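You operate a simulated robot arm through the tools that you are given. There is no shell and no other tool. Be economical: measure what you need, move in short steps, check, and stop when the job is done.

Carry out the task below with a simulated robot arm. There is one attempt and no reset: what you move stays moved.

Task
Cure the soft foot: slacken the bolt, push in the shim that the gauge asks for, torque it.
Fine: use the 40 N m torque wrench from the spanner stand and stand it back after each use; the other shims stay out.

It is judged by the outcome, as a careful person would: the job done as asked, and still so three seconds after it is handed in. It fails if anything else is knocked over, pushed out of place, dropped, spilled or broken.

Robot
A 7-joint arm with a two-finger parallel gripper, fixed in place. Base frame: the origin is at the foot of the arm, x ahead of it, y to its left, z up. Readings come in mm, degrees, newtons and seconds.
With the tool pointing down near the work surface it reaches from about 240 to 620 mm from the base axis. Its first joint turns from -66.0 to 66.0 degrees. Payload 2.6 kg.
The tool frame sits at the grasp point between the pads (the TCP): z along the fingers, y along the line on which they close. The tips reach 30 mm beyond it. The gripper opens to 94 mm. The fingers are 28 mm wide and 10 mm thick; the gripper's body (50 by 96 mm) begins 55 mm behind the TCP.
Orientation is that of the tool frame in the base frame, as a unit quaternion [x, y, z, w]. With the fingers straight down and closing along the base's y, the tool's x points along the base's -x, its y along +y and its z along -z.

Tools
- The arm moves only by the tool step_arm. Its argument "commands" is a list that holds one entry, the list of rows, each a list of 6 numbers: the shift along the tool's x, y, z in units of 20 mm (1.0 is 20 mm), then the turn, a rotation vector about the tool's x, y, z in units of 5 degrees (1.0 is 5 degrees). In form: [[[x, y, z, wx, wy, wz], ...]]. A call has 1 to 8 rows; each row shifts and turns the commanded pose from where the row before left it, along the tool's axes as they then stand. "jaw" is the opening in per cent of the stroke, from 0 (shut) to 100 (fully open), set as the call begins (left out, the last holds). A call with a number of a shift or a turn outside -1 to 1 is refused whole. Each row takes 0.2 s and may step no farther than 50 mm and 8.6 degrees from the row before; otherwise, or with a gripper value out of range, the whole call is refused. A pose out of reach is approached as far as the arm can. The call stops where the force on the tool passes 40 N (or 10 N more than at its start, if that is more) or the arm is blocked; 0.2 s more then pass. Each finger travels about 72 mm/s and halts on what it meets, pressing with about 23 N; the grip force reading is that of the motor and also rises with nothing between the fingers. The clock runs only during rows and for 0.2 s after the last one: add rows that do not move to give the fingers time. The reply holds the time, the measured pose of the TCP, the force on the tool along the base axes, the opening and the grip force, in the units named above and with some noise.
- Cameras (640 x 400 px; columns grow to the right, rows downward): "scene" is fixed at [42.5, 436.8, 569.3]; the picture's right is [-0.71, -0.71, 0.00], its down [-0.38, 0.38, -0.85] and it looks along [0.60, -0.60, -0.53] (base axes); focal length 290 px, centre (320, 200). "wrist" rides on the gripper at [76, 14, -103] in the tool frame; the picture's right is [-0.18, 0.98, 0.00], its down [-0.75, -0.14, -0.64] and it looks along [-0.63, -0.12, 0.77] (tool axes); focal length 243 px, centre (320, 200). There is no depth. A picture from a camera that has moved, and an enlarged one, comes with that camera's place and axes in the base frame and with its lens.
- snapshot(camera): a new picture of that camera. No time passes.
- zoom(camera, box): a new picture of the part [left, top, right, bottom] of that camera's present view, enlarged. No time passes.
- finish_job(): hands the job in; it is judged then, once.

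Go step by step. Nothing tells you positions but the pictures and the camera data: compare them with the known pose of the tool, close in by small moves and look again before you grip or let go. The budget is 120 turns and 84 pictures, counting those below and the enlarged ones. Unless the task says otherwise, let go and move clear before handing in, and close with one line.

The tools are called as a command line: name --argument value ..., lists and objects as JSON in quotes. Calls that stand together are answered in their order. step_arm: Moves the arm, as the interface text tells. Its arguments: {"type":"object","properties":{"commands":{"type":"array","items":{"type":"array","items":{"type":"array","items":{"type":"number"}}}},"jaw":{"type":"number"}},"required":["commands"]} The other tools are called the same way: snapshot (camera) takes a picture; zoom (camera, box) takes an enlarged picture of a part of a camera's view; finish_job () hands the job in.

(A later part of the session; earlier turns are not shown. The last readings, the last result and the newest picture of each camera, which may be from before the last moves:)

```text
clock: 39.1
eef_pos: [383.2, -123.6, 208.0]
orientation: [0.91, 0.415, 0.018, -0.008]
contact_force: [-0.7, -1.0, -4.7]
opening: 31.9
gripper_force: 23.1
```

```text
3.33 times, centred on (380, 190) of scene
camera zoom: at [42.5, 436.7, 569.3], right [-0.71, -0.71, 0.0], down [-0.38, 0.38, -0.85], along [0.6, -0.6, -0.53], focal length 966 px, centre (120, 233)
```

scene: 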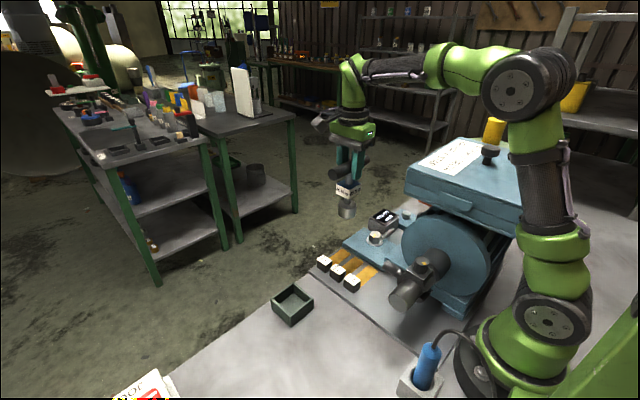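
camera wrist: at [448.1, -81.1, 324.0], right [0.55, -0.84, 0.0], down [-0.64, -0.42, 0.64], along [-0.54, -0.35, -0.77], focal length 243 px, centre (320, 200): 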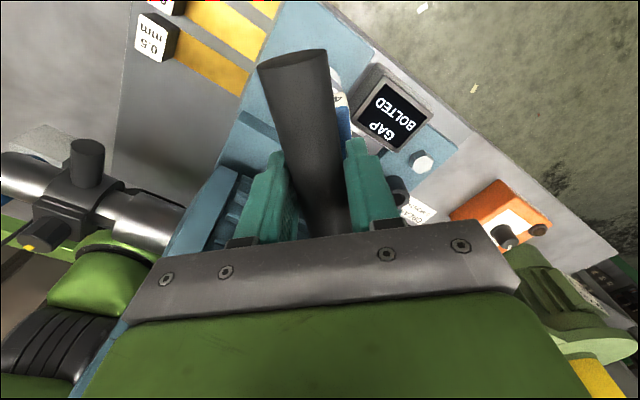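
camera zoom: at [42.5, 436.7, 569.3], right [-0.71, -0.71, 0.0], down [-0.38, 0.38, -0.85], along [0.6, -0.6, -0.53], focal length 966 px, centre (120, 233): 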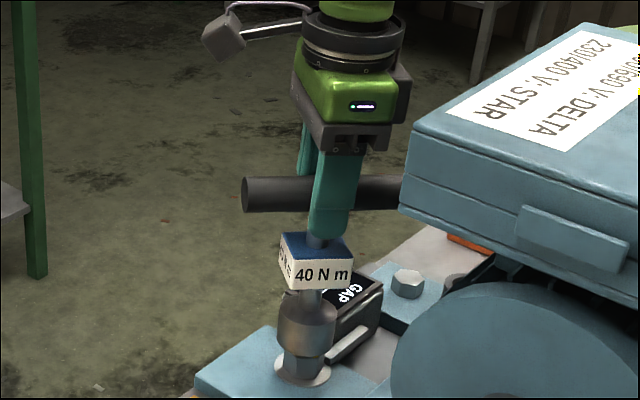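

Now near vertical, needing about 2 mm to the left again. I'll do that and descend in small vertical steps.

step_arm --commands '[[[0.1, 0, 0, 0, 0, 0], [-0.009, 0, 0.2, 0, 0, 0], [-0.009, 0, 0.2, 0, 0, 0], [0, 0, 0, 0, 0, 0]]]'

zoom --camera "scene" --box '[355, 200, 415, 250]'

```text
clock: 40.1
eef_pos: [385.3, -124.3, 199.3]
orientation: [0.91, 0.414, 0.018, -0.008]
contact_force: [-0.8, -0.2, -5.7]
opening: 31.9
gripper_force: 23.0
```

```text
8.00 times, centred on (385, 225) of scene
camera zoom: at [42.5, 436.7, 569.3], right [-0.71, -0.71, 0.0], down [-0.38, 0.38, -0.85], along [0.6, -0.6, -0.53], focal length 2319 px, centre (-200, 0)
```

zoom: 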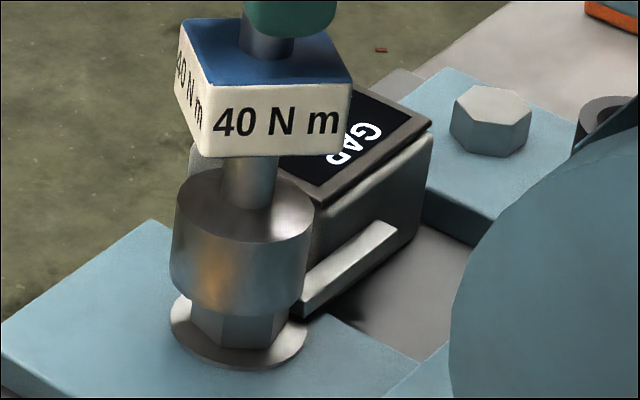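

I want to verify whether the wrench is tilted in the depth direction; checking with the wrist view.

snapshot --camera "wrist"

zoom --camera "scene" --box '[340, 170, 430, 250]'

```text
39 pictures are left
camera wrist: at [442.4, -79.0, 303.9], right [0.62, -0.78, -0.01], down [-0.62, -0.5, 0.61], along [-0.48, -0.37, -0.79], focal length 243 px, centre (320, 200)
```

wrist: 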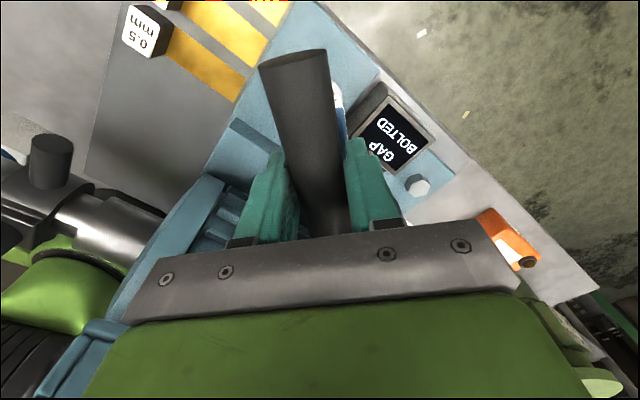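

```text
5.00 times, centred on (385, 210) of scene
camera zoom: at [42.5, 436.7, 569.3], right [-0.71, -0.71, 0.0], down [-0.38, 0.38, -0.85], along [0.6, -0.6, -0.53], focal length 1450 px, centre (-5, 150)
```

zoom: 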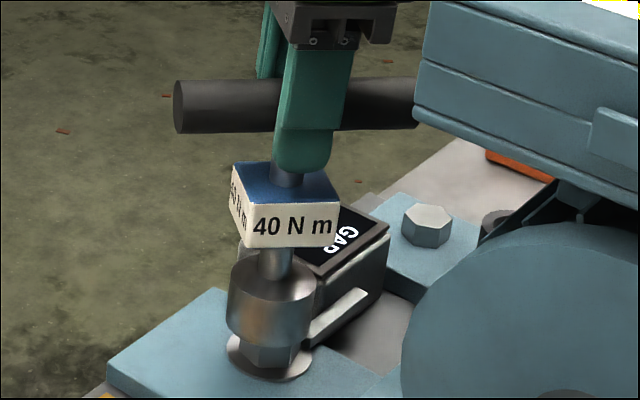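

The wrench has also rolled about 2.5° towards the scene camera in the grip. I'll raise, counter-tilt about tool x, and compare again.

step_arm --commands '[[[0.02, 0, -0.4, 0, 0, 0], [0, 0, 0, -0.5, 0, 0], [0, 0, 0, 0, 0, 0], [0, 0, 0, 0, 0, 0]]]'

zoom --camera "scene" --box '[340, 170, 430, 250]'

```text
clock: 41.1
eef_pos: [384.2, -122.8, 206.4]
orientation: [0.91, 0.414, 0.027, 0.012]
contact_force: [0.0, 1.2, -5.0]
opening: 31.9
gripper_force: 22.6
```

```text
5.00 times, centred on (385, 210) of scene
camera zoom: at [42.5, 436.8, 569.3], right [-0.71, -0.71, 0.0], down [-0.38, 0.38, -0.85], along [0.6, -0.6, -0.53], focal length 1450 px, centre (-5, 150)
```

zoom: 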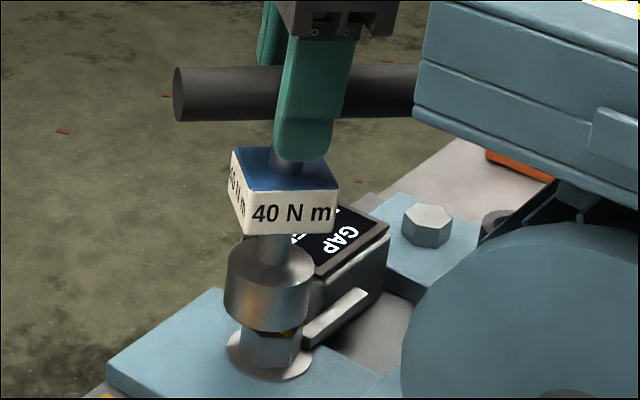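

Wrench is upright again. A small lateral correction, then descend vertically in small steps.

step_arm --commands '[[[-0.1, 0.06, 0, 0, 0, 0], [-0.008, -0.009, 0.2, 0, 0, 0], [-0.008, -0.009, 0.2, 0, 0, 0], [-0.008, -0.009, 0.2, 0, 0, 0], [-0.006, -0.006, 0.15, 0, 0, 0], [0, 0, 0, 0, 0, 0]]]'

zoom --camera "scene" --box '[355, 200, 415, 250]'

```text
clock: 42.5
eef_pos: [383.5, -125.2, 190.9]
orientation: [0.909, 0.415, 0.027, 0.012]
contact_force: [-3.2, -4.2, -0.1]
opening: 31.7
gripper_force: 23.1
```

```text
8.00 times, centred on (385, 225) of scene
camera zoom: at [42.5, 436.8, 569.3], right [-0.71, -0.71, 0.0], down [-0.38, 0.38, -0.85], along [0.6, -0.6, -0.53], focal length 2319 px, centre (-200, 0)
```

zoom: 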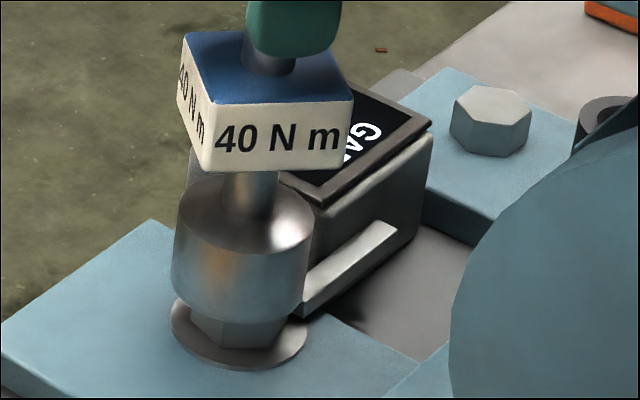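

Looks like the first successful approach, with light contact. Continue 3 mm.

step_arm --commands '[[[-0.004, -0.0045, 0.1, 0, 0, 0], [-0.002, -0.002, 0.05, 0, 0, 0], [0, 0, 0, 0, 0, 0]]]'

```text
clock: 43.3
eef_pos: [383.1, -122.5, 185.8]
orientation: [0.91, 0.414, 0.027, 0.011]
contact_force: [-1.8, 0.1, -6.1]
opening: 31.9
gripper_force: 23.0
```

Force dropped back, so it is sliding in. Continue to the seat (~174).

step_arm --commands '[[[-0.006, -0.007, 0.15, 0, 0, 0], [-0.006, -0.007, 0.15, 0, 0, 0], [-0.006, -0.007, 0.15, 0, 0, 0], [-0.004, -0.005, 0.1, 0, 0, 0], [0, 0, 0, 0, 0, 0]]]'

zoom --camera "scene" --box '[355, 200, 415, 250]'

```text
clock: 44.5
eef_pos: [385.7, -122.6, 177.2]
orientation: [0.91, 0.414, 0.027, 0.012]
contact_force: [-2.2, -1.7, -5.9]
opening: 31.6
gripper_force: 22.5
```

```text
8.00 times, centred on (385, 225) of scene
camera zoom: at [42.5, 436.8, 569.3], right [-0.71, -0.71, 0.0], down [-0.38, 0.38, -0.85], along [0.6, -0.6, -0.53], focal length 2319 px, centre (-200, 0)
```

zoom: 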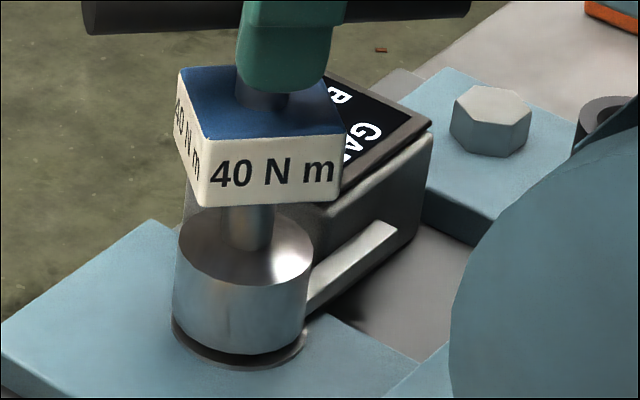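

Engaged. Turn anticlockwise about the vertical, compensating for the tool tilt.

step_arm --commands '[[[0, 0, 0.1, 0, 0, 0], [0, 0, 0, 0.039, 0.045, -1], [0, 0, 0, 0.039, 0.045, -1], [0, 0, 0, 0.039, 0.045, -1], [0, 0, 0, 0.039, 0.045, -1], [0, 0, 0, 0.039, 0.045, -1], [0, 0, 0, 0.039, 0.045, -1], [0, 0, 0, 0, 0, 0]]]'

step_arm --commands '[[[0, 0, 0, 0.039, 0.045, -1], [0, 0, 0, 0.039, 0.045, -1], [0, 0, 0, 0.039, 0.045, -1], [0, 0, 0, 0.039, 0.045, -1], [0, 0, 0, 0.039, 0.045, -1], [0, 0, 0, 0.039, 0.045, -1], [0, 0, 0, 0, 0, 0]]]'

zoom --camera "scene" --box '[340, 170, 430, 250]'

```text
clock: 46.3
eef_pos: [384.5, -124.5, 173.8]
orientation: [0.77, 0.637, 0.03, 0.003]
contact_force: [1.4, 4.0, -7.4]
opening: 31.7
gripper_force: 23.2
```

```text
clock: 47.9
eef_pos: [385.0, -124.8, 175.1]
orientation: [0.579, 0.815, 0.03, -0.003]
contact_force: [-0.5, 2.0, -6.4]
opening: 31.5
gripper_force: 23.0
```

```text
5.00 times, centred on (385, 210) of scene
camera zoom: at [42.5, 436.7, 569.3], right [-0.71, -0.71, 0.0], down [-0.38, 0.38, -0.85], along [0.6, -0.6, -0.53], focal length 1450 px, centre (-5, 150)
```

zoom: 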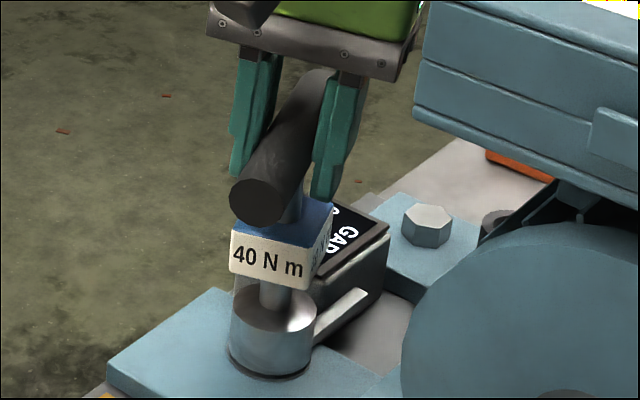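

The gauge character changed (looks like a digit). Lift straight off and carry the wrench back towards the stand, then read the gauge.

step_arm --commands '[[[0.02, 0.022, -0.5, 0, 0, 0], [0.02, 0.022, -0.5, 0, 0, 0], [0.039, 0.045, -1, 0, 0, 0], [0.039, 0.045, -1, 0, 0, 0], [0.039, 0.045, -1, 0, 0, 0], [0.039, 0.045, -1, 0, 0, 0], [0, 0, 0, 0, 0, 0]]]'

step_arm --commands '[[[0, 0, 0, -0.039, -0.045, 1], [0, 0, 0, -0.039, -0.045, 1], [0, 0, 0, -0.039, -0.045, 1], [0, 0, 0, -0.039, -0.045, 0.83], [1, 0, 0, 0, 0, 0], [1, 0, 0, 0, 0, 0], [1, 0, 0, 0, 0, 0], [1, 0, 0, 0, 0, 0]]]'

snapshot --camera "scene"

zoom --camera "scene" --box '[355, 200, 415, 250]'

```text
clock: 49.5
eef_pos: [384.0, -125.8, 275.5]
orientation: [0.58, 0.814, 0.031, -0.004]
contact_force: [-0.6, 0.0, -5.7]
opening: 31.5
gripper_force: 22.9
```

```text
clock: 51.3
eef_pos: [384.0, -44.6, 277.5]
orientation: [0.708, 0.706, 0.03, 0.002]
contact_force: [0.9, 0.0, -5.4]
opening: 31.6
gripper_force: 22.9
```

```text
33 pictures are left
```

scene: 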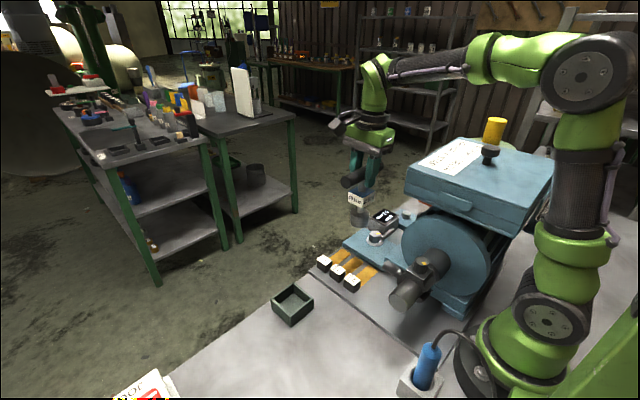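

```text
8.00 times, centred on (385, 225) of scene
camera zoom: at [42.6, 436.7, 569.3], right [-0.71, -0.71, 0.0], down [-0.38, 0.38, -0.85], along [0.6, -0.6, -0.53], focal length 2319 px, centre (-200, 0)
```

zoom: 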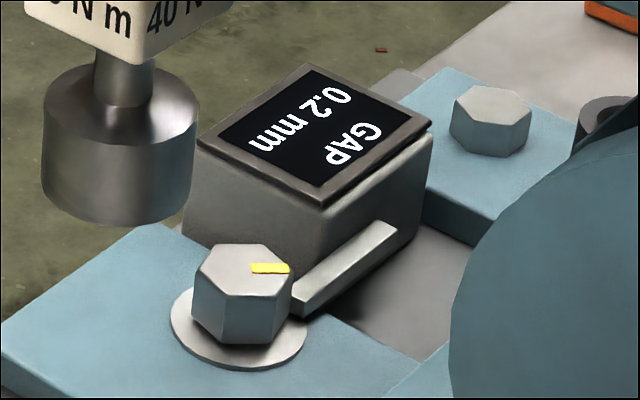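

The gauge now reads GAP 0.2 mm, so the middle (0.2 mm) shim is wanted. First return the wrench to above its stand.

step_arm --commands '[[[1, 0.1, 0, 0, 0, 0], [1, 0.1, 0, 0, 0, 0], [1, 0.1, 0, 0, 0, 0], [1, 0, 0, 0, 0, 0], [1, 0, 0, 0, 0, 0], [1, 0, 0, 0, 0, 0], [1, 0, 0, 0, 0, 0], [1, 0, 0, 0, 0, 0]]]'

step_arm --commands '[[[1, 0, 0.5, 0, 0, 0], [1, 0, 0.5, 0, 0, 0], [0.95, 0, 0.5, 0, 0, 0], [0, 0, 0.5, 0, 0, 0], [0, 0, 0, 0, 0, 0]]]'

zoom --camera "scene" --box '[230, 190, 350, 330]'

```text
clock: 53.1
eef_pos: [389.2, 114.0, 285.0]
orientation: [0.708, 0.706, 0.03, 0.002]
contact_force: [-0.5, -1.2, -4.9]
opening: 31.3
gripper_force: 23.0
```

```text
clock: 54.3
eef_pos: [391.7, 175.6, 247.5]
orientation: [0.708, 0.706, 0.03, 0.001]
contact_force: [0.7, -0.3, -6.6]
opening: 31.3
gripper_force: 23.2
```

```text
2.86 times, centred on (290, 260) of scene
camera zoom: at [42.5, 436.8, 569.3], right [-0.71, -0.71, 0.0], down [-0.38, 0.38, -0.85], along [0.6, -0.6, -0.53], focal length 828 px, centre (406, 29)
```

zoom: 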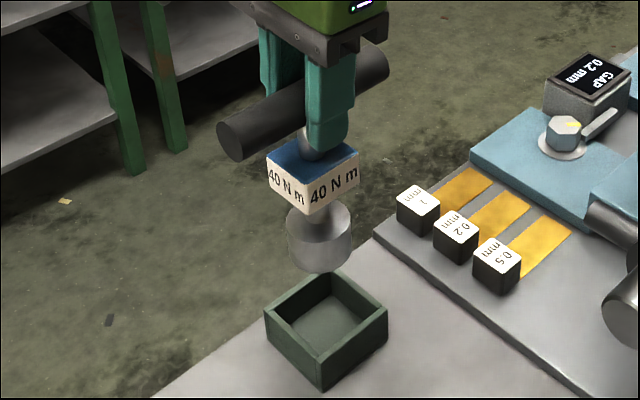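

Above the stand. Descend vertically, slowing at the end.

step_arm --commands '[[[-0.04, -0.045, 1, 0, 0, 0], [-0.04, -0.045, 1, 0, 0, 0], [-0.04, -0.045, 1, 0, 0, 0], [-0.04, -0.045, 1, 0, 0, 0], [0, 0, 0, 0, 0, 0]]]'

zoom --camera "scene" --box '[230, 190, 350, 330]'

```text
clock: 55.5
eef_pos: [391.9, 175.0, 168.3]
orientation: [0.708, 0.706, 0.03, 0.003]
contact_force: [1.1, 0.2, -5.1]
opening: 31.6
gripper_force: 22.6
```

```text
2.86 times, centred on (290, 260) of scene
camera zoom: at [42.5, 436.8, 569.3], right [-0.71, -0.71, 0.0], down [-0.38, 0.38, -0.85], along [0.6, -0.6, -0.53], focal length 828 px, centre (406, 29)
```

zoom: 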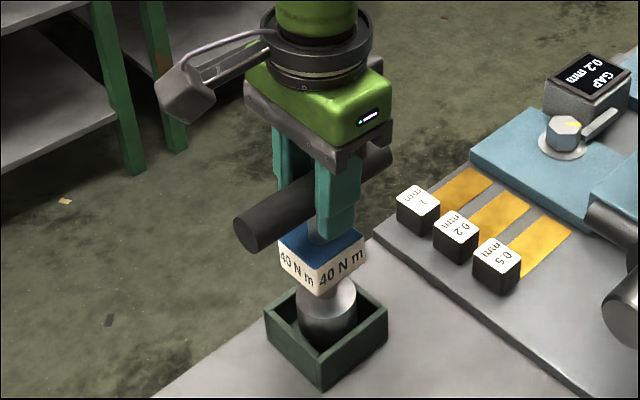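

Socket is centred inside the stand. Lower the last 20 mm gently.

step_arm --commands '[[[-0.02, -0.022, 0.5, 0, 0, 0], [-0.012, -0.012, 0.3, 0, 0, 0], [0, 0, 0, 0, 0, 0]]]'

step_arm --commands '[[[-0.004, -0.005, 0.1, 0, 0, 0], [-0.004, -0.005, 0.1, 0, 0, 0], [0, 0, 0, 0, 0, 0]]]'

zoom --camera "scene" --box '[230, 190, 350, 330]'

```text
clock: 56.3
eef_pos: [392.5, 176.4, 151.3]
orientation: [0.708, 0.706, 0.031, 0.003]
contact_force: [0.2, -0.5, -6.4]
opening: 31.1
gripper_force: 23.2
```

```text
clock: 57.1
eef_pos: [393.8, 176.0, 148.3]
orientation: [0.708, 0.706, 0.031, 0.002]
contact_force: [-3.9, -2.5, 9.6]
opening: 31.5
gripper_force: 22.8
```

```text
2.86 times, centred on (290, 260) of scene
camera zoom: at [42.5, 436.7, 569.4], right [-0.71, -0.71, 0.0], down [-0.38, 0.38, -0.85], along [0.6, -0.6, -0.53], focal length 828 px, centre (406, 29)
```

zoom: 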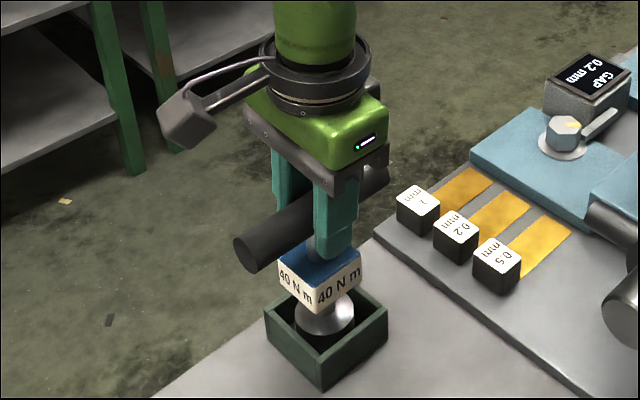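

The socket rests on the stand's floor. Open the jaw and rise.

step_arm --commands '[[[0, 0, -0.05, 0, 0, 0], [0, 0, 0, 0, 0, 0], [0, 0, 0, 0, 0, 0], [0, 0, 0, 0, 0, 0], [0.04, 0.045, -1, 0, 0, 0], [0.04, 0.045, -1, 0, 0, 0], [0.04, 0.045, -1, 0, 0, 0], [0.04, 0.045, -1, 0, 0, 0]]]' --jaw 100

zoom --camera "scene" --box '[230, 190, 350, 330]'

```text
clock: 58.9
eef_pos: [392.1, 175.9, 230.0]
orientation: [0.707, 0.706, 0.03, 0.002]
contact_force: [0.2, -0.6, -0.2]
opening: 94.0
gripper_force: 0.0
```

```text
2.86 times, centred on (290, 260) of scene
camera zoom: at [42.5, 436.8, 569.3], right [-0.71, -0.71, 0.0], down [-0.38, 0.38, -0.85], along [0.6, -0.6, -0.53], focal length 828 px, centre (406, 29)
```

zoom: 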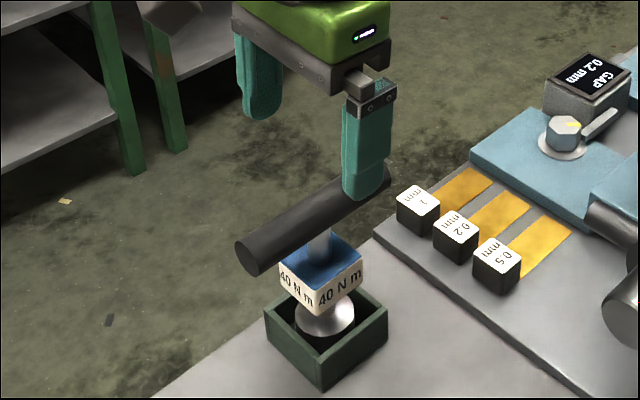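

The wrench is standing back in its stand. Now I'll level the tool and go over the 0.2 mm shim tab, at about (384,32).

step_arm --commands '[[[0, 0, 0, 0.52, -0.46, 0], [-1, -0.1, 0, 0, 0, 0], [-1, -0.1, 0, 0, 0, 0], [-1, -0.1, 0, 0, 0, 0], [-1, -0.1, 0, 0, 0, 0], [-1, 0, 0, 0, 0, 0], [-1, 0, 0, 0, 0, 0], [-0.5, 0, 0, 0, 0, 0]]]' --jaw 46

step_arm --commands '[[[0, 0, 1, 0, 0, 0], [0, 0, 1, 0, 0, 0], [0, 0, 1, 0, 0, 0], [0, 0, 1, 0, 0, 0], [0, 0, 0.5, 0, 0, 0], [0, 0, 0, 0, 0, 0]]]'

snapshot --camera "wrist"

zoom --camera "scene" --box '[290, 200, 410, 320]'

```text
clock: 60.7
eef_pos: [384.5, 44.3, 230.5]
orientation: [0.708, 0.706, 0.0, 0.0]
contact_force: [0.6, 0.5, -1.1]
opening: 43.4
gripper_force: 0.0
```

```text
clock: 62.1
eef_pos: [384.7, 46.0, 138.6]
orientation: [0.708, 0.706, 0.0, 0.0]
contact_force: [0.5, 0.0, 0.4]
opening: 43.2
gripper_force: 0.1
```

```text
27 pictures are left
camera wrist: at [399.0, 120.9, 241.4], right [0.98, -0.19, 0.0], down [-0.14, -0.75, 0.64], along [-0.12, -0.63, -0.77], focal length 243 px, centre (320, 200)
```

wrist: 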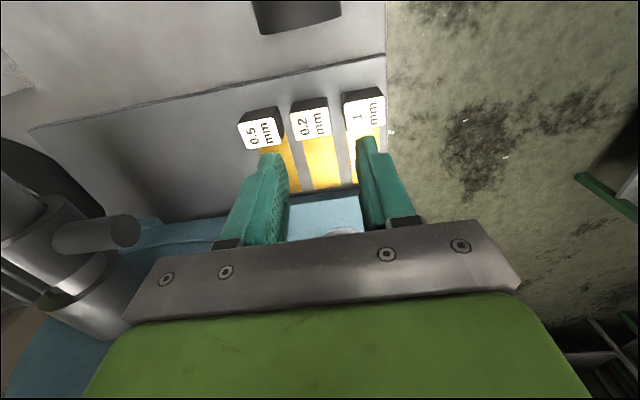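

```text
3.33 times, centred on (350, 260) of scene
camera zoom: at [42.5, 436.8, 569.3], right [-0.71, -0.71, 0.0], down [-0.38, 0.38, -0.85], along [0.6, -0.6, -0.53], focal length 966 px, centre (220, 0)
```

zoom: 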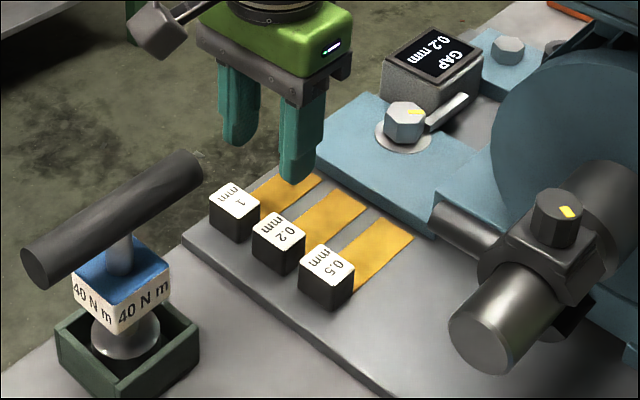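

Camera-side clearance to the T-bar is poor in this orientation, so I'll turn back to the camera-on-base-side pose. With the jaw half open I can then push the 0.2 tab with the rear finger only.

step_arm --commands '[[[0, 0, 0, 0, 0, -1], [0, 0, 0, 0, 0, -1], [0, 0, 0, 0, 0, -1], [0, 0, 0, 0, 0, -1], [0, 0, 0, 0, 0, -1], [0, 0, 0, 0, 0, -1], [0, 0, 0, 0, 0, -1], [0, 0, 0, 0, 0, -1]]]' --jaw 75

step_arm --commands '[[[0, 0, 0, 0, 0, -1], [0, 0, 0, 0, 0, -1], [0, 0, 0, 0, 0, -1], [0, 0, 0, 0, 0, -1], [0, 0, 0, 0, 0, -1], [0, 0, 0, 0, 0, -1], [0, 0, 0, 0, 0, -1], [0, 0, 0, 0, 0, -1]]]'

step_arm --commands '[[[0, 0, 0, 0, 0, -1], [0, 0, 0, 0, 0, -1], [0.185, -1, 0, 0, 0, 0], [0, 0, 1, 0, 0, 0], [0, 0, 0.5, 0, 0, 0], [0, 0, 0, 0, 0, 0]]]'

snapshot --camera "wrist"

zoom --camera "scene" --box '[290, 200, 410, 320]'

```text
clock: 63.9
eef_pos: [385.2, 44.4, 139.6]
orientation: [0.422, 0.906, 0.001, 0.0]
contact_force: [0.1, -0.4, 0.1]
opening: 70.4
gripper_force: 0.0
```

```text
clock: 65.7
eef_pos: [384.0, 45.8, 138.1]
orientation: [0.088, 0.996, 0.001, 0.0]
contact_force: [-0.9, -0.4, -0.5]
opening: 70.8
gripper_force: 0.0
```

```text
clock: 67.1
eef_pos: [379.4, 25.4, 108.4]
orientation: [0.002, 1.0, 0.001, 0.0]
contact_force: [-0.2, 0.0, 0.2]
opening: 70.6
gripper_force: 0.0
```

```text
25 pictures are left
camera wrist: at [303.8, 40.3, 210.1], right [0.19, 0.98, 0.0], down [0.75, -0.14, 0.64], along [0.63, -0.12, -0.77], focal length 243 px, centre (320, 200)
```

wrist: 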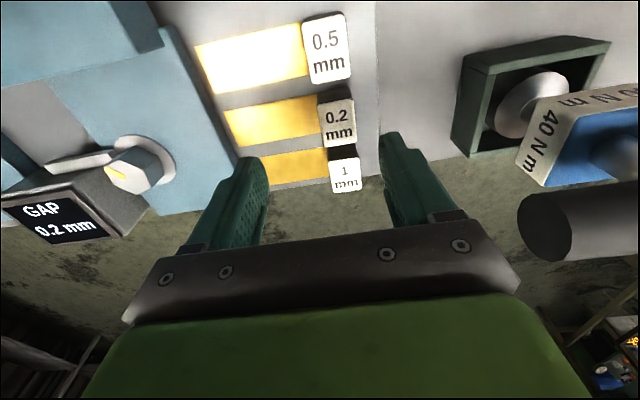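

```text
3.33 times, centred on (350, 260) of scene
camera zoom: at [42.5, 436.8, 569.3], right [-0.71, -0.71, 0.0], down [-0.38, 0.38, -0.85], along [0.6, -0.6, -0.53], focal length 966 px, centre (220, 0)
```

zoom: 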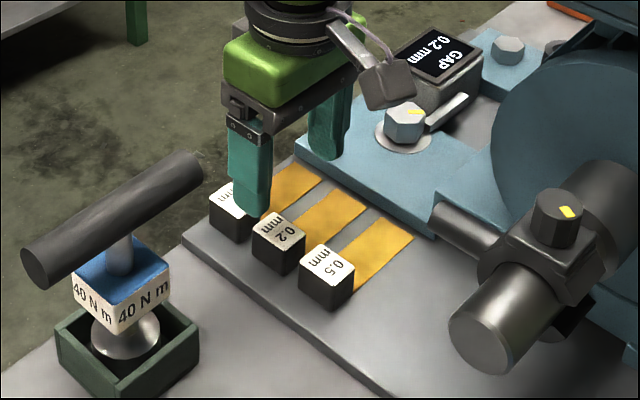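

Tab centre about (380,40), top z≈44, rear face y≈53. The rear finger will stand at y≈60, so lowering to z≈57 is clear.

step_arm --commands '[[[0, 0, 1, 0, 0, 0], [0, 0, 0.8, 0, 0, 0], [0, 0, 0.5, 0, 0, 0], [0, 0, 0.25, 0, 0, 0], [0, 0, 0, 0, 0, 0]]]'

zoom --camera "scene" --box '[290, 200, 410, 320]'

```text
clock: 68.3
eef_pos: [381.1, 25.6, 57.6]
orientation: [0.001, 1.0, 0.001, -0.001]
contact_force: [0.5, 0.5, -0.6]
opening: 70.5
gripper_force: 0.1
```

```text
3.33 times, centred on (350, 260) of scene
camera zoom: at [42.5, 436.8, 569.3], right [-0.71, -0.71, 0.0], down [-0.38, 0.38, -0.85], along [0.6, -0.6, -0.53], focal length 966 px, centre (220, 0)
```

zoom: 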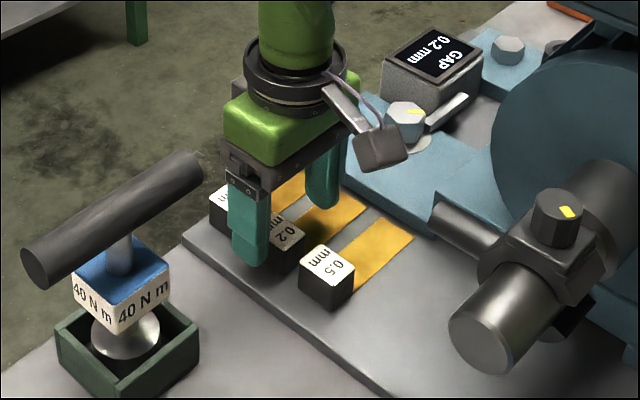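

The rear finger is behind the 0.2 tab. Push in -y slowly, 28 mm.

step_arm --commands '[[[0, -0.3, 0, 0, 0, 0], [0, -0.3, 0, 0, 0, 0], [0, -0.2, 0, 0, 0, 0], [0, -0.2, 0, 0, 0, 0], [0, -0.2, 0, 0, 0, 0], [0, -0.2, 0, 0, 0, 0], [0, 0, 0, 0, 0, 0]]]'

zoom --camera "scene" --box '[290, 200, 410, 320]'

```text
clock: 69.9
eef_pos: [380.9, -2.6, 58.5]
orientation: [0.001, 1.0, -0.001, 0.0]
contact_force: [0.5, -0.5, 0.6]
opening: 70.8
gripper_force: 0.0
```

```text
3.33 times, centred on (350, 260) of scene
camera zoom: at [42.5, 436.8, 569.3], right [-0.71, -0.71, 0.0], down [-0.38, 0.38, -0.85], along [0.6, -0.6, -0.53], focal length 966 px, centre (220, 0)
```

zoom: 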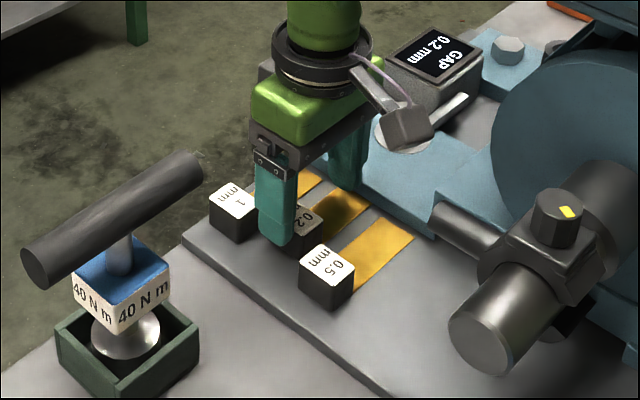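

The tab has moved in. Now raise, close the jaw, and come down behind the tab with closed fingers.

step_arm --commands '[[[0, 0.2, 0, 0, 0, 0], [0, 0, -1, 0, 0, 0], [0, 0, -1, 0, 0, 0], [0, 0, 0, 0, 0, 0]]]'

step_arm --commands '[[[0, 0.8, 0, 0, 0, 0], [0, 0.8, 0, 0, 0, 0], [0, 0.8, 0, 0, 0, 0], [0, 0, 0, 0, 0, 0], [0, 0, 0, 0, 0, 0]]]' --jaw 0

zoom --camera "scene" --box '[290, 200, 410, 320]'

```text
clock: 70.9
eef_pos: [382.7, 1.3, 98.4]
orientation: [0.001, 1.0, -0.001, 0.0]
contact_force: [0.0, 0.1, 0.4]
opening: 70.5
gripper_force: 0.3
```

```text
clock: 72.1
eef_pos: [382.8, 50.4, 99.1]
orientation: [0.001, 1.0, 0.001, 0.0]
contact_force: [-0.2, -0.5, -0.3]
opening: 0.1
gripper_force: 22.8
```

```text
3.33 times, centred on (350, 260) of scene
camera zoom: at [42.5, 436.8, 569.3], right [-0.71, -0.71, 0.0], down [-0.38, 0.38, -0.85], along [0.6, -0.6, -0.53], focal length 966 px, centre (220, 0)
```

zoom: 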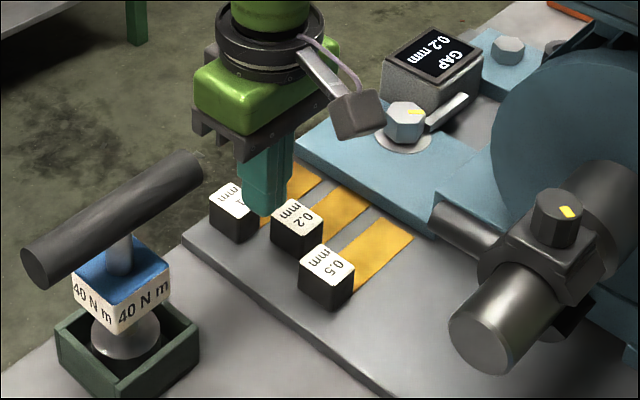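

The tab is square and now at y≈17, rear face about 30. Descend behind it and push.

step_arm --commands '[[[0, 0, 1, 0, 0, 0], [0, 0, 1, 0, 0, 0], [0, 0, 0.15, 0, 0, 0], [0, 0, 0, 0, 0, 0]]]'

step_arm --commands '[[[0, -0.5, 0, 0, 0, 0], [0, -0.3, 0, 0, 0, 0], [0, -0.3, 0, 0, 0, 0], [0, -0.3, 0, 0, 0, 0], [0, -0.3, 0, 0, 0, 0], [0, -0.3, 0, 0, 0, 0], [0, -0.3, 0, 0, 0, 0], [0, 0, 0, 0, 0, 0]]]'

zoom --camera "scene" --box '[310, 190, 430, 310]'

```text
clock: 73.1
eef_pos: [381.0, 50.0, 54.2]
orientation: [0.0, 1.0, 0.0, 0.0]
contact_force: [0.1, -0.3, 0.9]
opening: 0.2
gripper_force: 23.4
```

```text
clock: 74.5
eef_pos: [379.4, 21.7, 56.3]
orientation: [-0.005, 1.0, 0.007, 0.0]
contact_force: [0.0, 9.9, 0.0]
opening: 0.1
gripper_force: 23.0
stopped in row 7: the force on the tool passed its limit (the readings are from after the stop); the commanded pose is now the measured one
```

```text
3.33 times, centred on (370, 250) of scene
camera zoom: at [42.5, 436.7, 569.3], right [-0.71, -0.71, 0.0], down [-0.38, 0.38, -0.85], along [0.6, -0.6, -0.53], focal length 966 px, centre (153, 33)
```

zoom: 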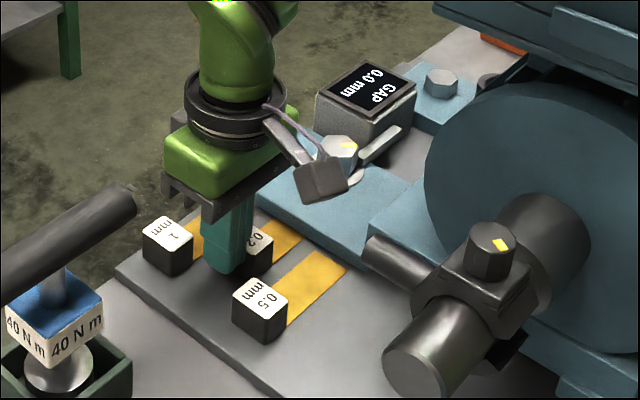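

The shim came to its stop and the gauge reads GAP 0.0 mm. Now back off, rise, level and go back to the wrench.

step_arm --commands '[[[0, 0.4, 0, 0, 0, 0], [0, 0, -1, 0.16, 0, 0], [0, 0, -1, 0, 0, 0], [0, 0, -1, 0, 0, 0], [0, 0, -1, 0, 0, 0], [0, 0, -1, 0, 0, 0], [0, 0, -1, 0, 0, 0], [0, 0, -1, 0, 0, 0]]]'

step_arm --commands '[[[0, 0.7, -1, 0, 0, 1], [0, 0, -1, 0, 0, 1], [0, 0, 0, 0, 0, 1], [0, 0, 0, 0, 0, 1], [0, 0, 0, 0, 0, 1], [0, 0, 0, 0, 0, 1], [0, 0, 0, 0, 0, 1], [0, 0, 0, 0, 0, 1]]]' --jaw 100

step_arm --commands '[[[0, 0, 0, 0, 0, 1], [0, 0, 0, 0, 0, 1], [0, 0, 0, 0, 0, 1], [0, 0, 0, 0, 0, 1], [0, 0, 0, 0, 0, 1], [0, 0, 0, 0, 0, 1], [0, 0, 0, 0, 0, 1], [0, 0, 0, 0, 0, 1]]]'

step_arm --commands '[[[0, 0, 0, 0, 0, 1], [0, 0, 0, 0, 0, 1], [0, 0, 0, 0, 0, 0.12], [0, 0, 0, 0, 0, 0]]]'

```text
clock: 76.3
eef_pos: [381.2, 25.9, 195.0]
orientation: [-0.004, 1.0, 0.0, 0.0]
contact_force: [-0.5, -0.1, 0.4]
opening: 0.0
gripper_force: 22.5
```

```text
clock: 78.1
eef_pos: [379.9, 40.8, 235.6]
orientation: [0.34, 0.941, -0.001, 0.001]
contact_force: [-0.5, -0.3, 0.8]
opening: 94.2
gripper_force: 0.1
```

```text
clock: 79.9
eef_pos: [379.3, 40.4, 235.5]
orientation: [0.64, 0.768, -0.001, 0.001]
contact_force: [0.2, 0.6, 0.3]
opening: 94.0
gripper_force: 0.1
```

```text
clock: 80.9
eef_pos: [379.5, 41.4, 235.3]
orientation: [0.709, 0.706, -0.001, 0.0]
contact_force: [-0.2, 0.0, 0.1]
opening: 93.7
gripper_force: 0.0
```

Level at yaw 90°. Move over the T-bar and check.

step_arm --commands '[[[1, 0.3, 0, 0, 0, 0], [1, 0.3, 0, 0, 0, 0], [1, 0, 0, 0, 0, 0], [1, 0, 0, 0, 0, 0], [1, 0, 0, 0, 0, 0], [1, 0, 0, 0, 0, 0], [0.73, 0, 0, 0, 0, 0], [0, 0, 0, 0, 0, 0]]]'

snapshot --camera "wrist"

zoom --camera "scene" --box '[250, 190, 430, 330]'

```text
clock: 82.7
eef_pos: [392.6, 176.6, 237.1]
orientation: [0.708, 0.706, -0.001, 0.001]
contact_force: [-0.4, 0.2, -0.6]
opening: 93.8
gripper_force: 0.1
```

```text
19 pictures are left
camera wrist: at [407.3, 252.5, 338.6], right [0.98, -0.19, 0.0], down [-0.14, -0.75, 0.64], along [-0.12, -0.63, -0.77], focal length 243 px, centre (320, 200)
```

wrist: 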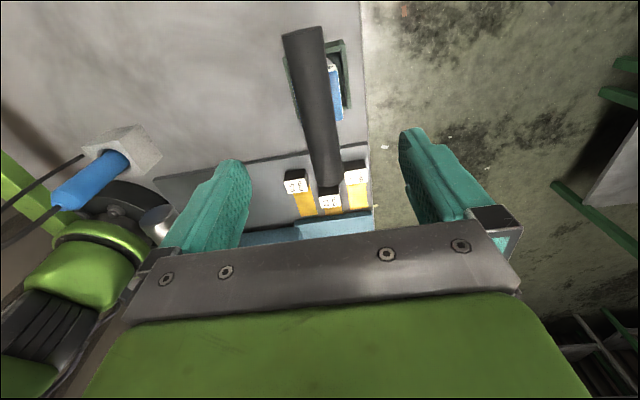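

```text
2.86 times, centred on (340, 260) of scene
camera zoom: at [42.5, 436.8, 569.3], right [-0.71, -0.71, 0.0], down [-0.38, 0.38, -0.85], along [0.6, -0.6, -0.53], focal length 828 px, centre (263, 29)
```

zoom: 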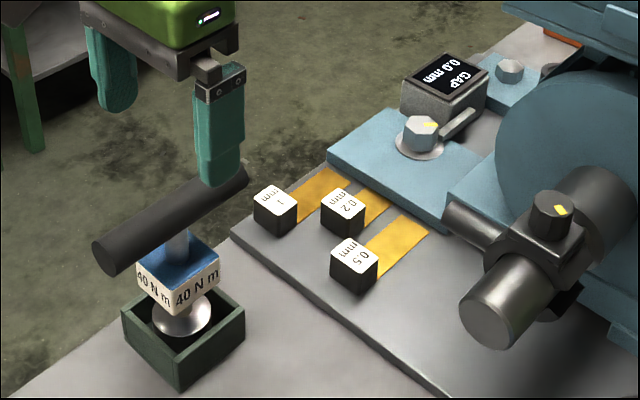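

Gauge reads 0.0 mm and the bar centre is confirmed at (391.4,176). Descend and grip.

step_arm --commands '[[[0, 0, 1, 0, 0, 0], [0, 0, 1, 0, 0, 0], [0, 0, 1, 0, 0, 0], [0, 0, 1, 0, 0, 0], [0, 0, 0.5, 0, 0, 0], [0, 0, 0, 0, 0, 0]]]'

step_arm --commands '[[[0, 0, 0, 0, 0, 0], [0, 0, 0, 0, 0, 0], [0, 0, 0, 0, 0, 0], [0, 0, 0, 0, 0, 0]]]' --jaw 0

step_arm --commands '[[[0, 0, -0.5, 0, 0, 0], [0, 0, -1, 0, 0, 0], [0, 0, -1, 0, 0, 0], [0, 0, -1, 0, 0, 0], [0, 0, -1, 0, 0, 0], [0, 0, -1, 0, 0, 0], [0, 0, -1, 0, 0, 0], [0, 0, 0, 0, 0, 0]]]'

zoom --camera "scene" --box '[230, 160, 410, 320]'

```text
clock: 84.1
eef_pos: [392.0, 176.0, 147.8]
orientation: [0.708, 0.706, -0.001, 0.0]
contact_force: [0.1, -0.7, 0.1]
opening: 94.0
gripper_force: 0.1
```

```text
clock: 85.1
eef_pos: [393.0, 175.6, 147.5]
orientation: [0.708, 0.706, -0.001, 0.001]
contact_force: [-0.4, -0.1, 0.4]
opening: 31.4
gripper_force: 23.1
```

```text
clock: 86.9
eef_pos: [391.4, 175.8, 274.8]
orientation: [0.708, 0.706, -0.001, 0.001]
contact_force: [0.3, 0.1, -5.2]
opening: 31.4
gripper_force: 22.8
```

```text
2.50 times, centred on (320, 240) of scene
camera zoom: at [42.5, 436.8, 569.3], right [-0.71, -0.71, 0.0], down [-0.38, 0.38, -0.85], along [0.6, -0.6, -0.53], focal length 725 px, centre (320, 100)
```

zoom: 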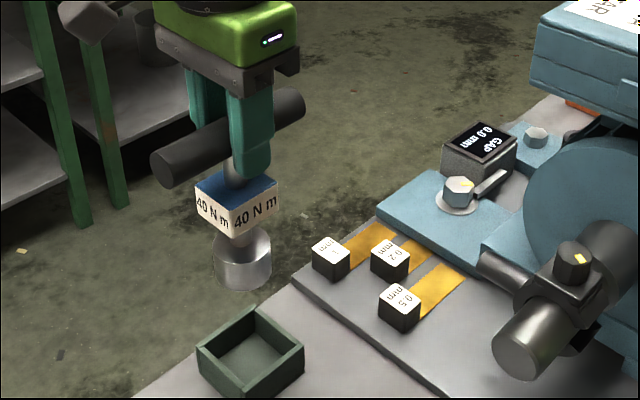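

Wrench lifted cleanly. Carry it to above the bolt and set the yaw to match the hex (about 108°).

step_arm --commands '[[[-1, -0.1, 0, 0, 0, 0], [-1, -0.1, 0, 0, 0, 0], [-1, -0.1, 0, 0, 0, 0], [-1, -0.06, 0, 0, 0, 0], [-1, 0, 0, 0, 0, 0], [-1, 0, 0, 0, 0, 0], [-1, 0, 0, 0, 0, 0], [-1, 0, 0, 0, 0, 0]]]'

step_arm --commands '[[[-1, 0, 0, 0, 0, 0], [-1, 0, 0, 0, 0, 0], [-1, 0, 0, 0, 0, 0], [-1, 0, 0, 0, 0, 0], [-1, 0, 0, 0, 0, 0], [-1, 0, 0, 0, 0, 0], [-0.95, 0, 0, 0, 0, 0], [0, 0, 0, 0, 0, 0]]]'

step_arm --commands '[[[0, 0, 0, 0, 0, -1], [0, 0, 0, 0, 0, -1], [0, 0, 0, 0, 0, -1], [0, 0, 0, 0, 0, -0.6], [0, 0, 1, 0, 0, 0], [0, 0, 1, 0, 0, 0], [0, 0, 1, 0, 0, 0], [0, 0, 0, 0, 0, 0]]]'

zoom --camera "scene" --box '[355, 200, 415, 250]'

```text
clock: 88.7
eef_pos: [385.9, 14.5, 275.4]
orientation: [0.708, 0.706, -0.001, 0.0]
contact_force: [-0.8, -1.1, -5.4]
opening: 31.5
gripper_force: 23.0
```

```text
clock: 90.5
eef_pos: [385.8, -121.0, 275.4]
orientation: [0.708, 0.706, 0.0, 0.001]
contact_force: [0.1, 0.0, -6.4]
opening: 31.5
gripper_force: 22.7
```

```text
clock: 92.3
eef_pos: [384.7, -123.3, 213.1]
orientation: [0.589, 0.808, -0.001, 0.002]
contact_force: [0.5, 0.1, -5.5]
opening: 31.6
gripper_force: 23.1
```

```text
8.00 times, centred on (385, 225) of scene
camera zoom: at [42.5, 436.7, 569.3], right [-0.71, -0.71, 0.0], down [-0.38, 0.38, -0.85], along [0.6, -0.6, -0.53], focal length 2319 px, centre (-200, 0)
```

zoom: 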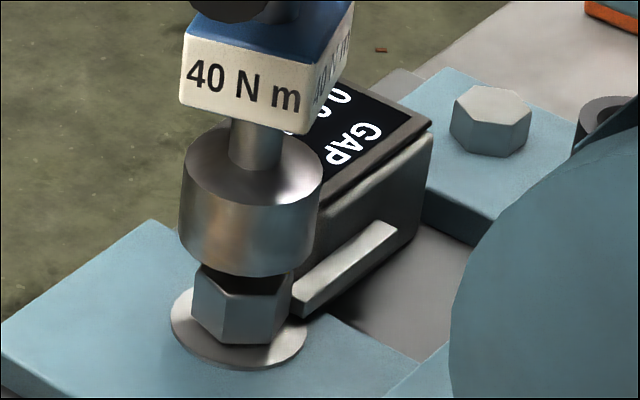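

Socket is aligned to within about 1 mm. Descend gently onto the head.

step_arm --commands '[[[0.016, 0.03, 0.4, 0, 0, 0], [0, 0, 0.4, 0, 0, 0], [0, 0, 0.15, 0, 0, 0], [0, 0, 0.15, 0, 0, 0], [0, 0, 0, 0, 0, 0]]]'

```text
clock: 93.5
eef_pos: [384.9, -124.2, 195.5]
orientation: [0.589, 0.808, -0.001, 0.001]
contact_force: [-0.1, 1.3, -6.5]
opening: 31.5
gripper_force: 22.8
```

step_arm --commands '[[[0, 0, 0.15, 0, 0, 0], [0, 0, 0.1, 0, 0, 0], [0, 0, 0, 0, 0, 0]]]'

zoom --camera "scene" --box '[355, 200, 415, 250]'

```text
clock: 94.3
eef_pos: [384.8, -123.4, 189.5]
orientation: [0.589, 0.808, -0.001, 0.002]
contact_force: [-0.5, -3.1, -3.6]
opening: 31.2
gripper_force: 23.6
```

```text
8.00 times, centred on (385, 225) of scene
camera zoom: at [42.5, 436.8, 569.3], right [-0.71, -0.71, 0.0], down [-0.38, 0.38, -0.85], along [0.6, -0.6, -0.53], focal length 2319 px, centre (-200, 0)
```

zoom: 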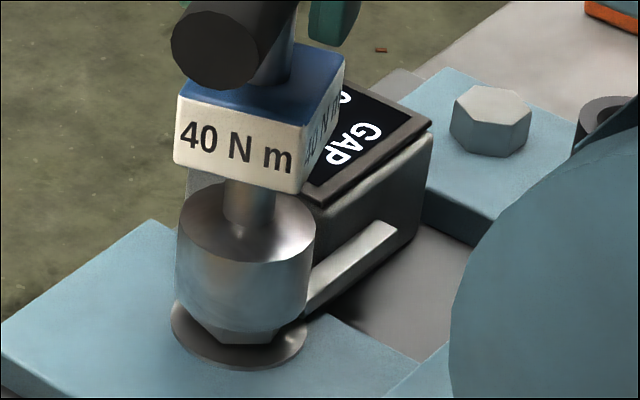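

It is sliding on. Continue to the seat.

step_arm --commands '[[[0, 0, 0.2, 0, 0, 0], [0, 0, 0.2, 0, 0, 0], [0, 0, 0.15, 0, 0, 0], [0, 0, 0.15, 0, 0, 0], [0, 0, 0, 0, 0, 0]]]'

```text
clock: 95.5
eef_pos: [384.9, -122.9, 174.5]
orientation: [0.589, 0.808, -0.001, 0.0]
contact_force: [-0.6, 0.5, -5.6]
opening: 31.2
gripper_force: 22.8
```

Seated at z≈174.5 with no jam. Now turn clockwise 65°.

step_arm --commands '[[[0, 0, 0, 0, 0, 1], [0, 0, 0, 0, 0, 1], [0, 0, 0, 0, 0, 1], [0, 0, 0, 0, 0, 1], [0, 0, 0, 0, 0, 1], [0, 0, 0, 0, 0, 1], [0, 0, 0, 0, 0, 1], [0, 0, 0, 0, 0, 0]]]'

step_arm --commands '[[[0, 0, 0, 0, 0, 1], [0, 0, 0, 0, 0, 1], [0, 0, 0, 0, 0, 1], [0, 0, 0, 0, 0, 1], [0, 0, 0, 0, 0, 1], [0, 0, 0, 0, 0, 1], [0, 0, 0, 0, 0, 0]]]'

snapshot --camera "wrist"

```text
clock: 97.3
eef_pos: [385.3, -122.6, 174.7]
orientation: [0.806, 0.592, 0.0, 0.0]
contact_force: [-0.9, -2.7, -6.7]
opening: 31.1
gripper_force: 22.6
```

```text
clock: 98.9
eef_pos: [383.8, -123.3, 175.3]
orientation: [0.931, 0.365, 0.001, 0.001]
contact_force: [1.3, -1.8, -4.6]
opening: 30.9
gripper_force: 22.6
```

```text
14 pictures are left
camera wrist: at [449.3, -81.3, 277.4], right [0.53, -0.85, 0.0], down [-0.65, -0.41, 0.64], along [-0.54, -0.34, -0.77], focal length 243 px, centre (320, 200)
```

wrist: 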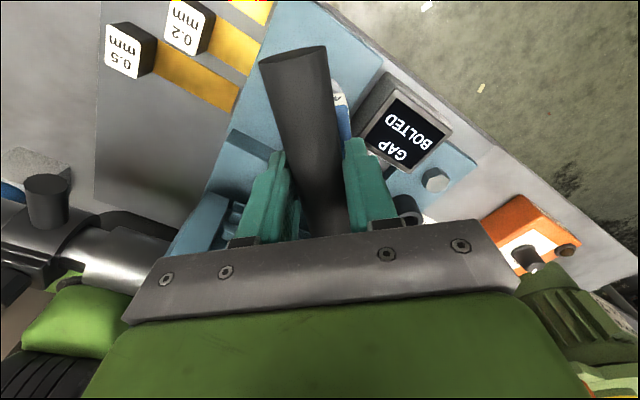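

Gauge shows BOLTED again, but the bolt mark isn't back yet, so the bolt isn't torqued. The camera side is clear, so I'll keep turning clockwise in small steps and watch the force.

step_arm --commands '[[[0, 0, 0, 0, 0, 1], [0, 0, 0, 0, 0, 1], [0, 0, 0, 0, 0, 1], [0, 0, 0, 0, 0, 1], [0, 0, 0, 0, 0, 0]]]'

step_arm --commands '[[[0, 0, 0, 0, 0, 1], [0, 0, 0, 0, 0, 1], [0, 0, 0, 0, 0, 1], [0, 0, 0, 0, 0, 1], [0, 0, 0, 0, 0, 0]]]'

```text
clock: 100.1
eef_pos: [384.9, -123.3, 174.3]
orientation: [0.98, 0.197, 0.0, 0.001]
contact_force: [0.6, 1.0, -5.7]
opening: 31.0
gripper_force: 23.8
```

```text
clock: 101.3
eef_pos: [384.2, -123.9, 173.4]
orientation: [1.0, 0.024, 0.0, 0.001]
contact_force: [-1.8, -1.7, -3.8]
opening: 30.8
gripper_force: 23.0
```

step_arm --commands '[[[0, 0, 0, 0, 0, 1], [0, 0, 0, 0, 0, 1], [0, 0, 0, 0, 0, 1], [0, 0, 0, 0, 0, 0]]]'

zoom --camera "scene" --box '[340, 170, 430, 250]'

```text
clock: 102.3
eef_pos: [385.8, -122.7, 174.6]
orientation: [0.994, -0.108, 0.0, 0.001]
contact_force: [-0.8, 0.4, -5.2]
opening: 30.9
gripper_force: 23.2
```

```text
5.00 times, centred on (385, 210) of scene
camera zoom: at [42.5, 436.8, 569.3], right [-0.71, -0.71, 0.0], down [-0.38, 0.38, -0.85], along [0.6, -0.6, -0.53], focal length 1450 px, centre (-5, 150)
```

zoom: 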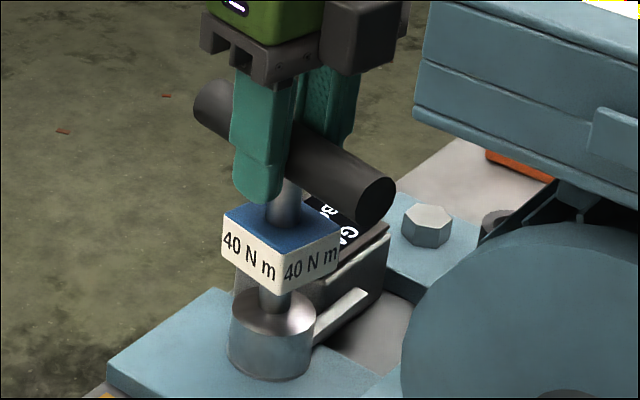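

step_arm --commands '[[[0, 0, 0, 0, 0, 1], [0, 0, 0, 0, 0, 1], [0, 0, 0, 0, 0, 0]]]'

step_arm --commands '[[[0, 0, 0, 0, 0, 1], [0, 0, 0, 0, 0, 0]]]'

zoom --camera "scene" --box '[340, 170, 430, 250]'

```text
clock: 103.1
eef_pos: [384.0, -123.7, 174.8]
orientation: [0.981, -0.194, 0.0, 0.001]
contact_force: [1.6, -1.5, -5.3]
opening: 30.4
gripper_force: 23.0
```

```text
clock: 103.7
eef_pos: [383.5, -122.7, 175.4]
orientation: [0.972, -0.235, 0.001, 0.001]
contact_force: [1.0, -2.6, -5.0]
opening: 30.4
gripper_force: 22.8
```

```text
5.00 times, centred on (385, 210) of scene
camera zoom: at [42.5, 436.8, 569.3], right [-0.71, -0.71, 0.0], down [-0.38, 0.38, -0.85], along [0.6, -0.6, -0.53], focal length 1450 px, centre (-5, 150)
```

zoom: 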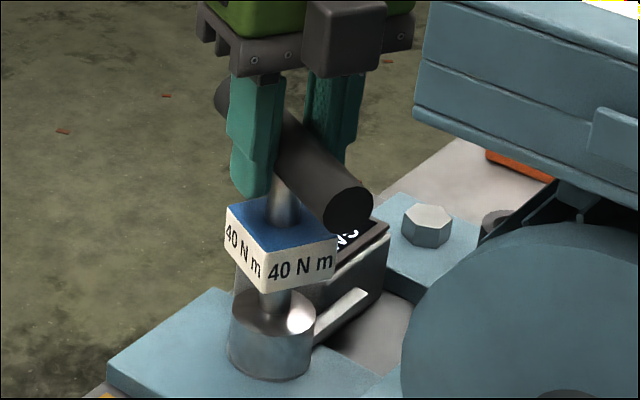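

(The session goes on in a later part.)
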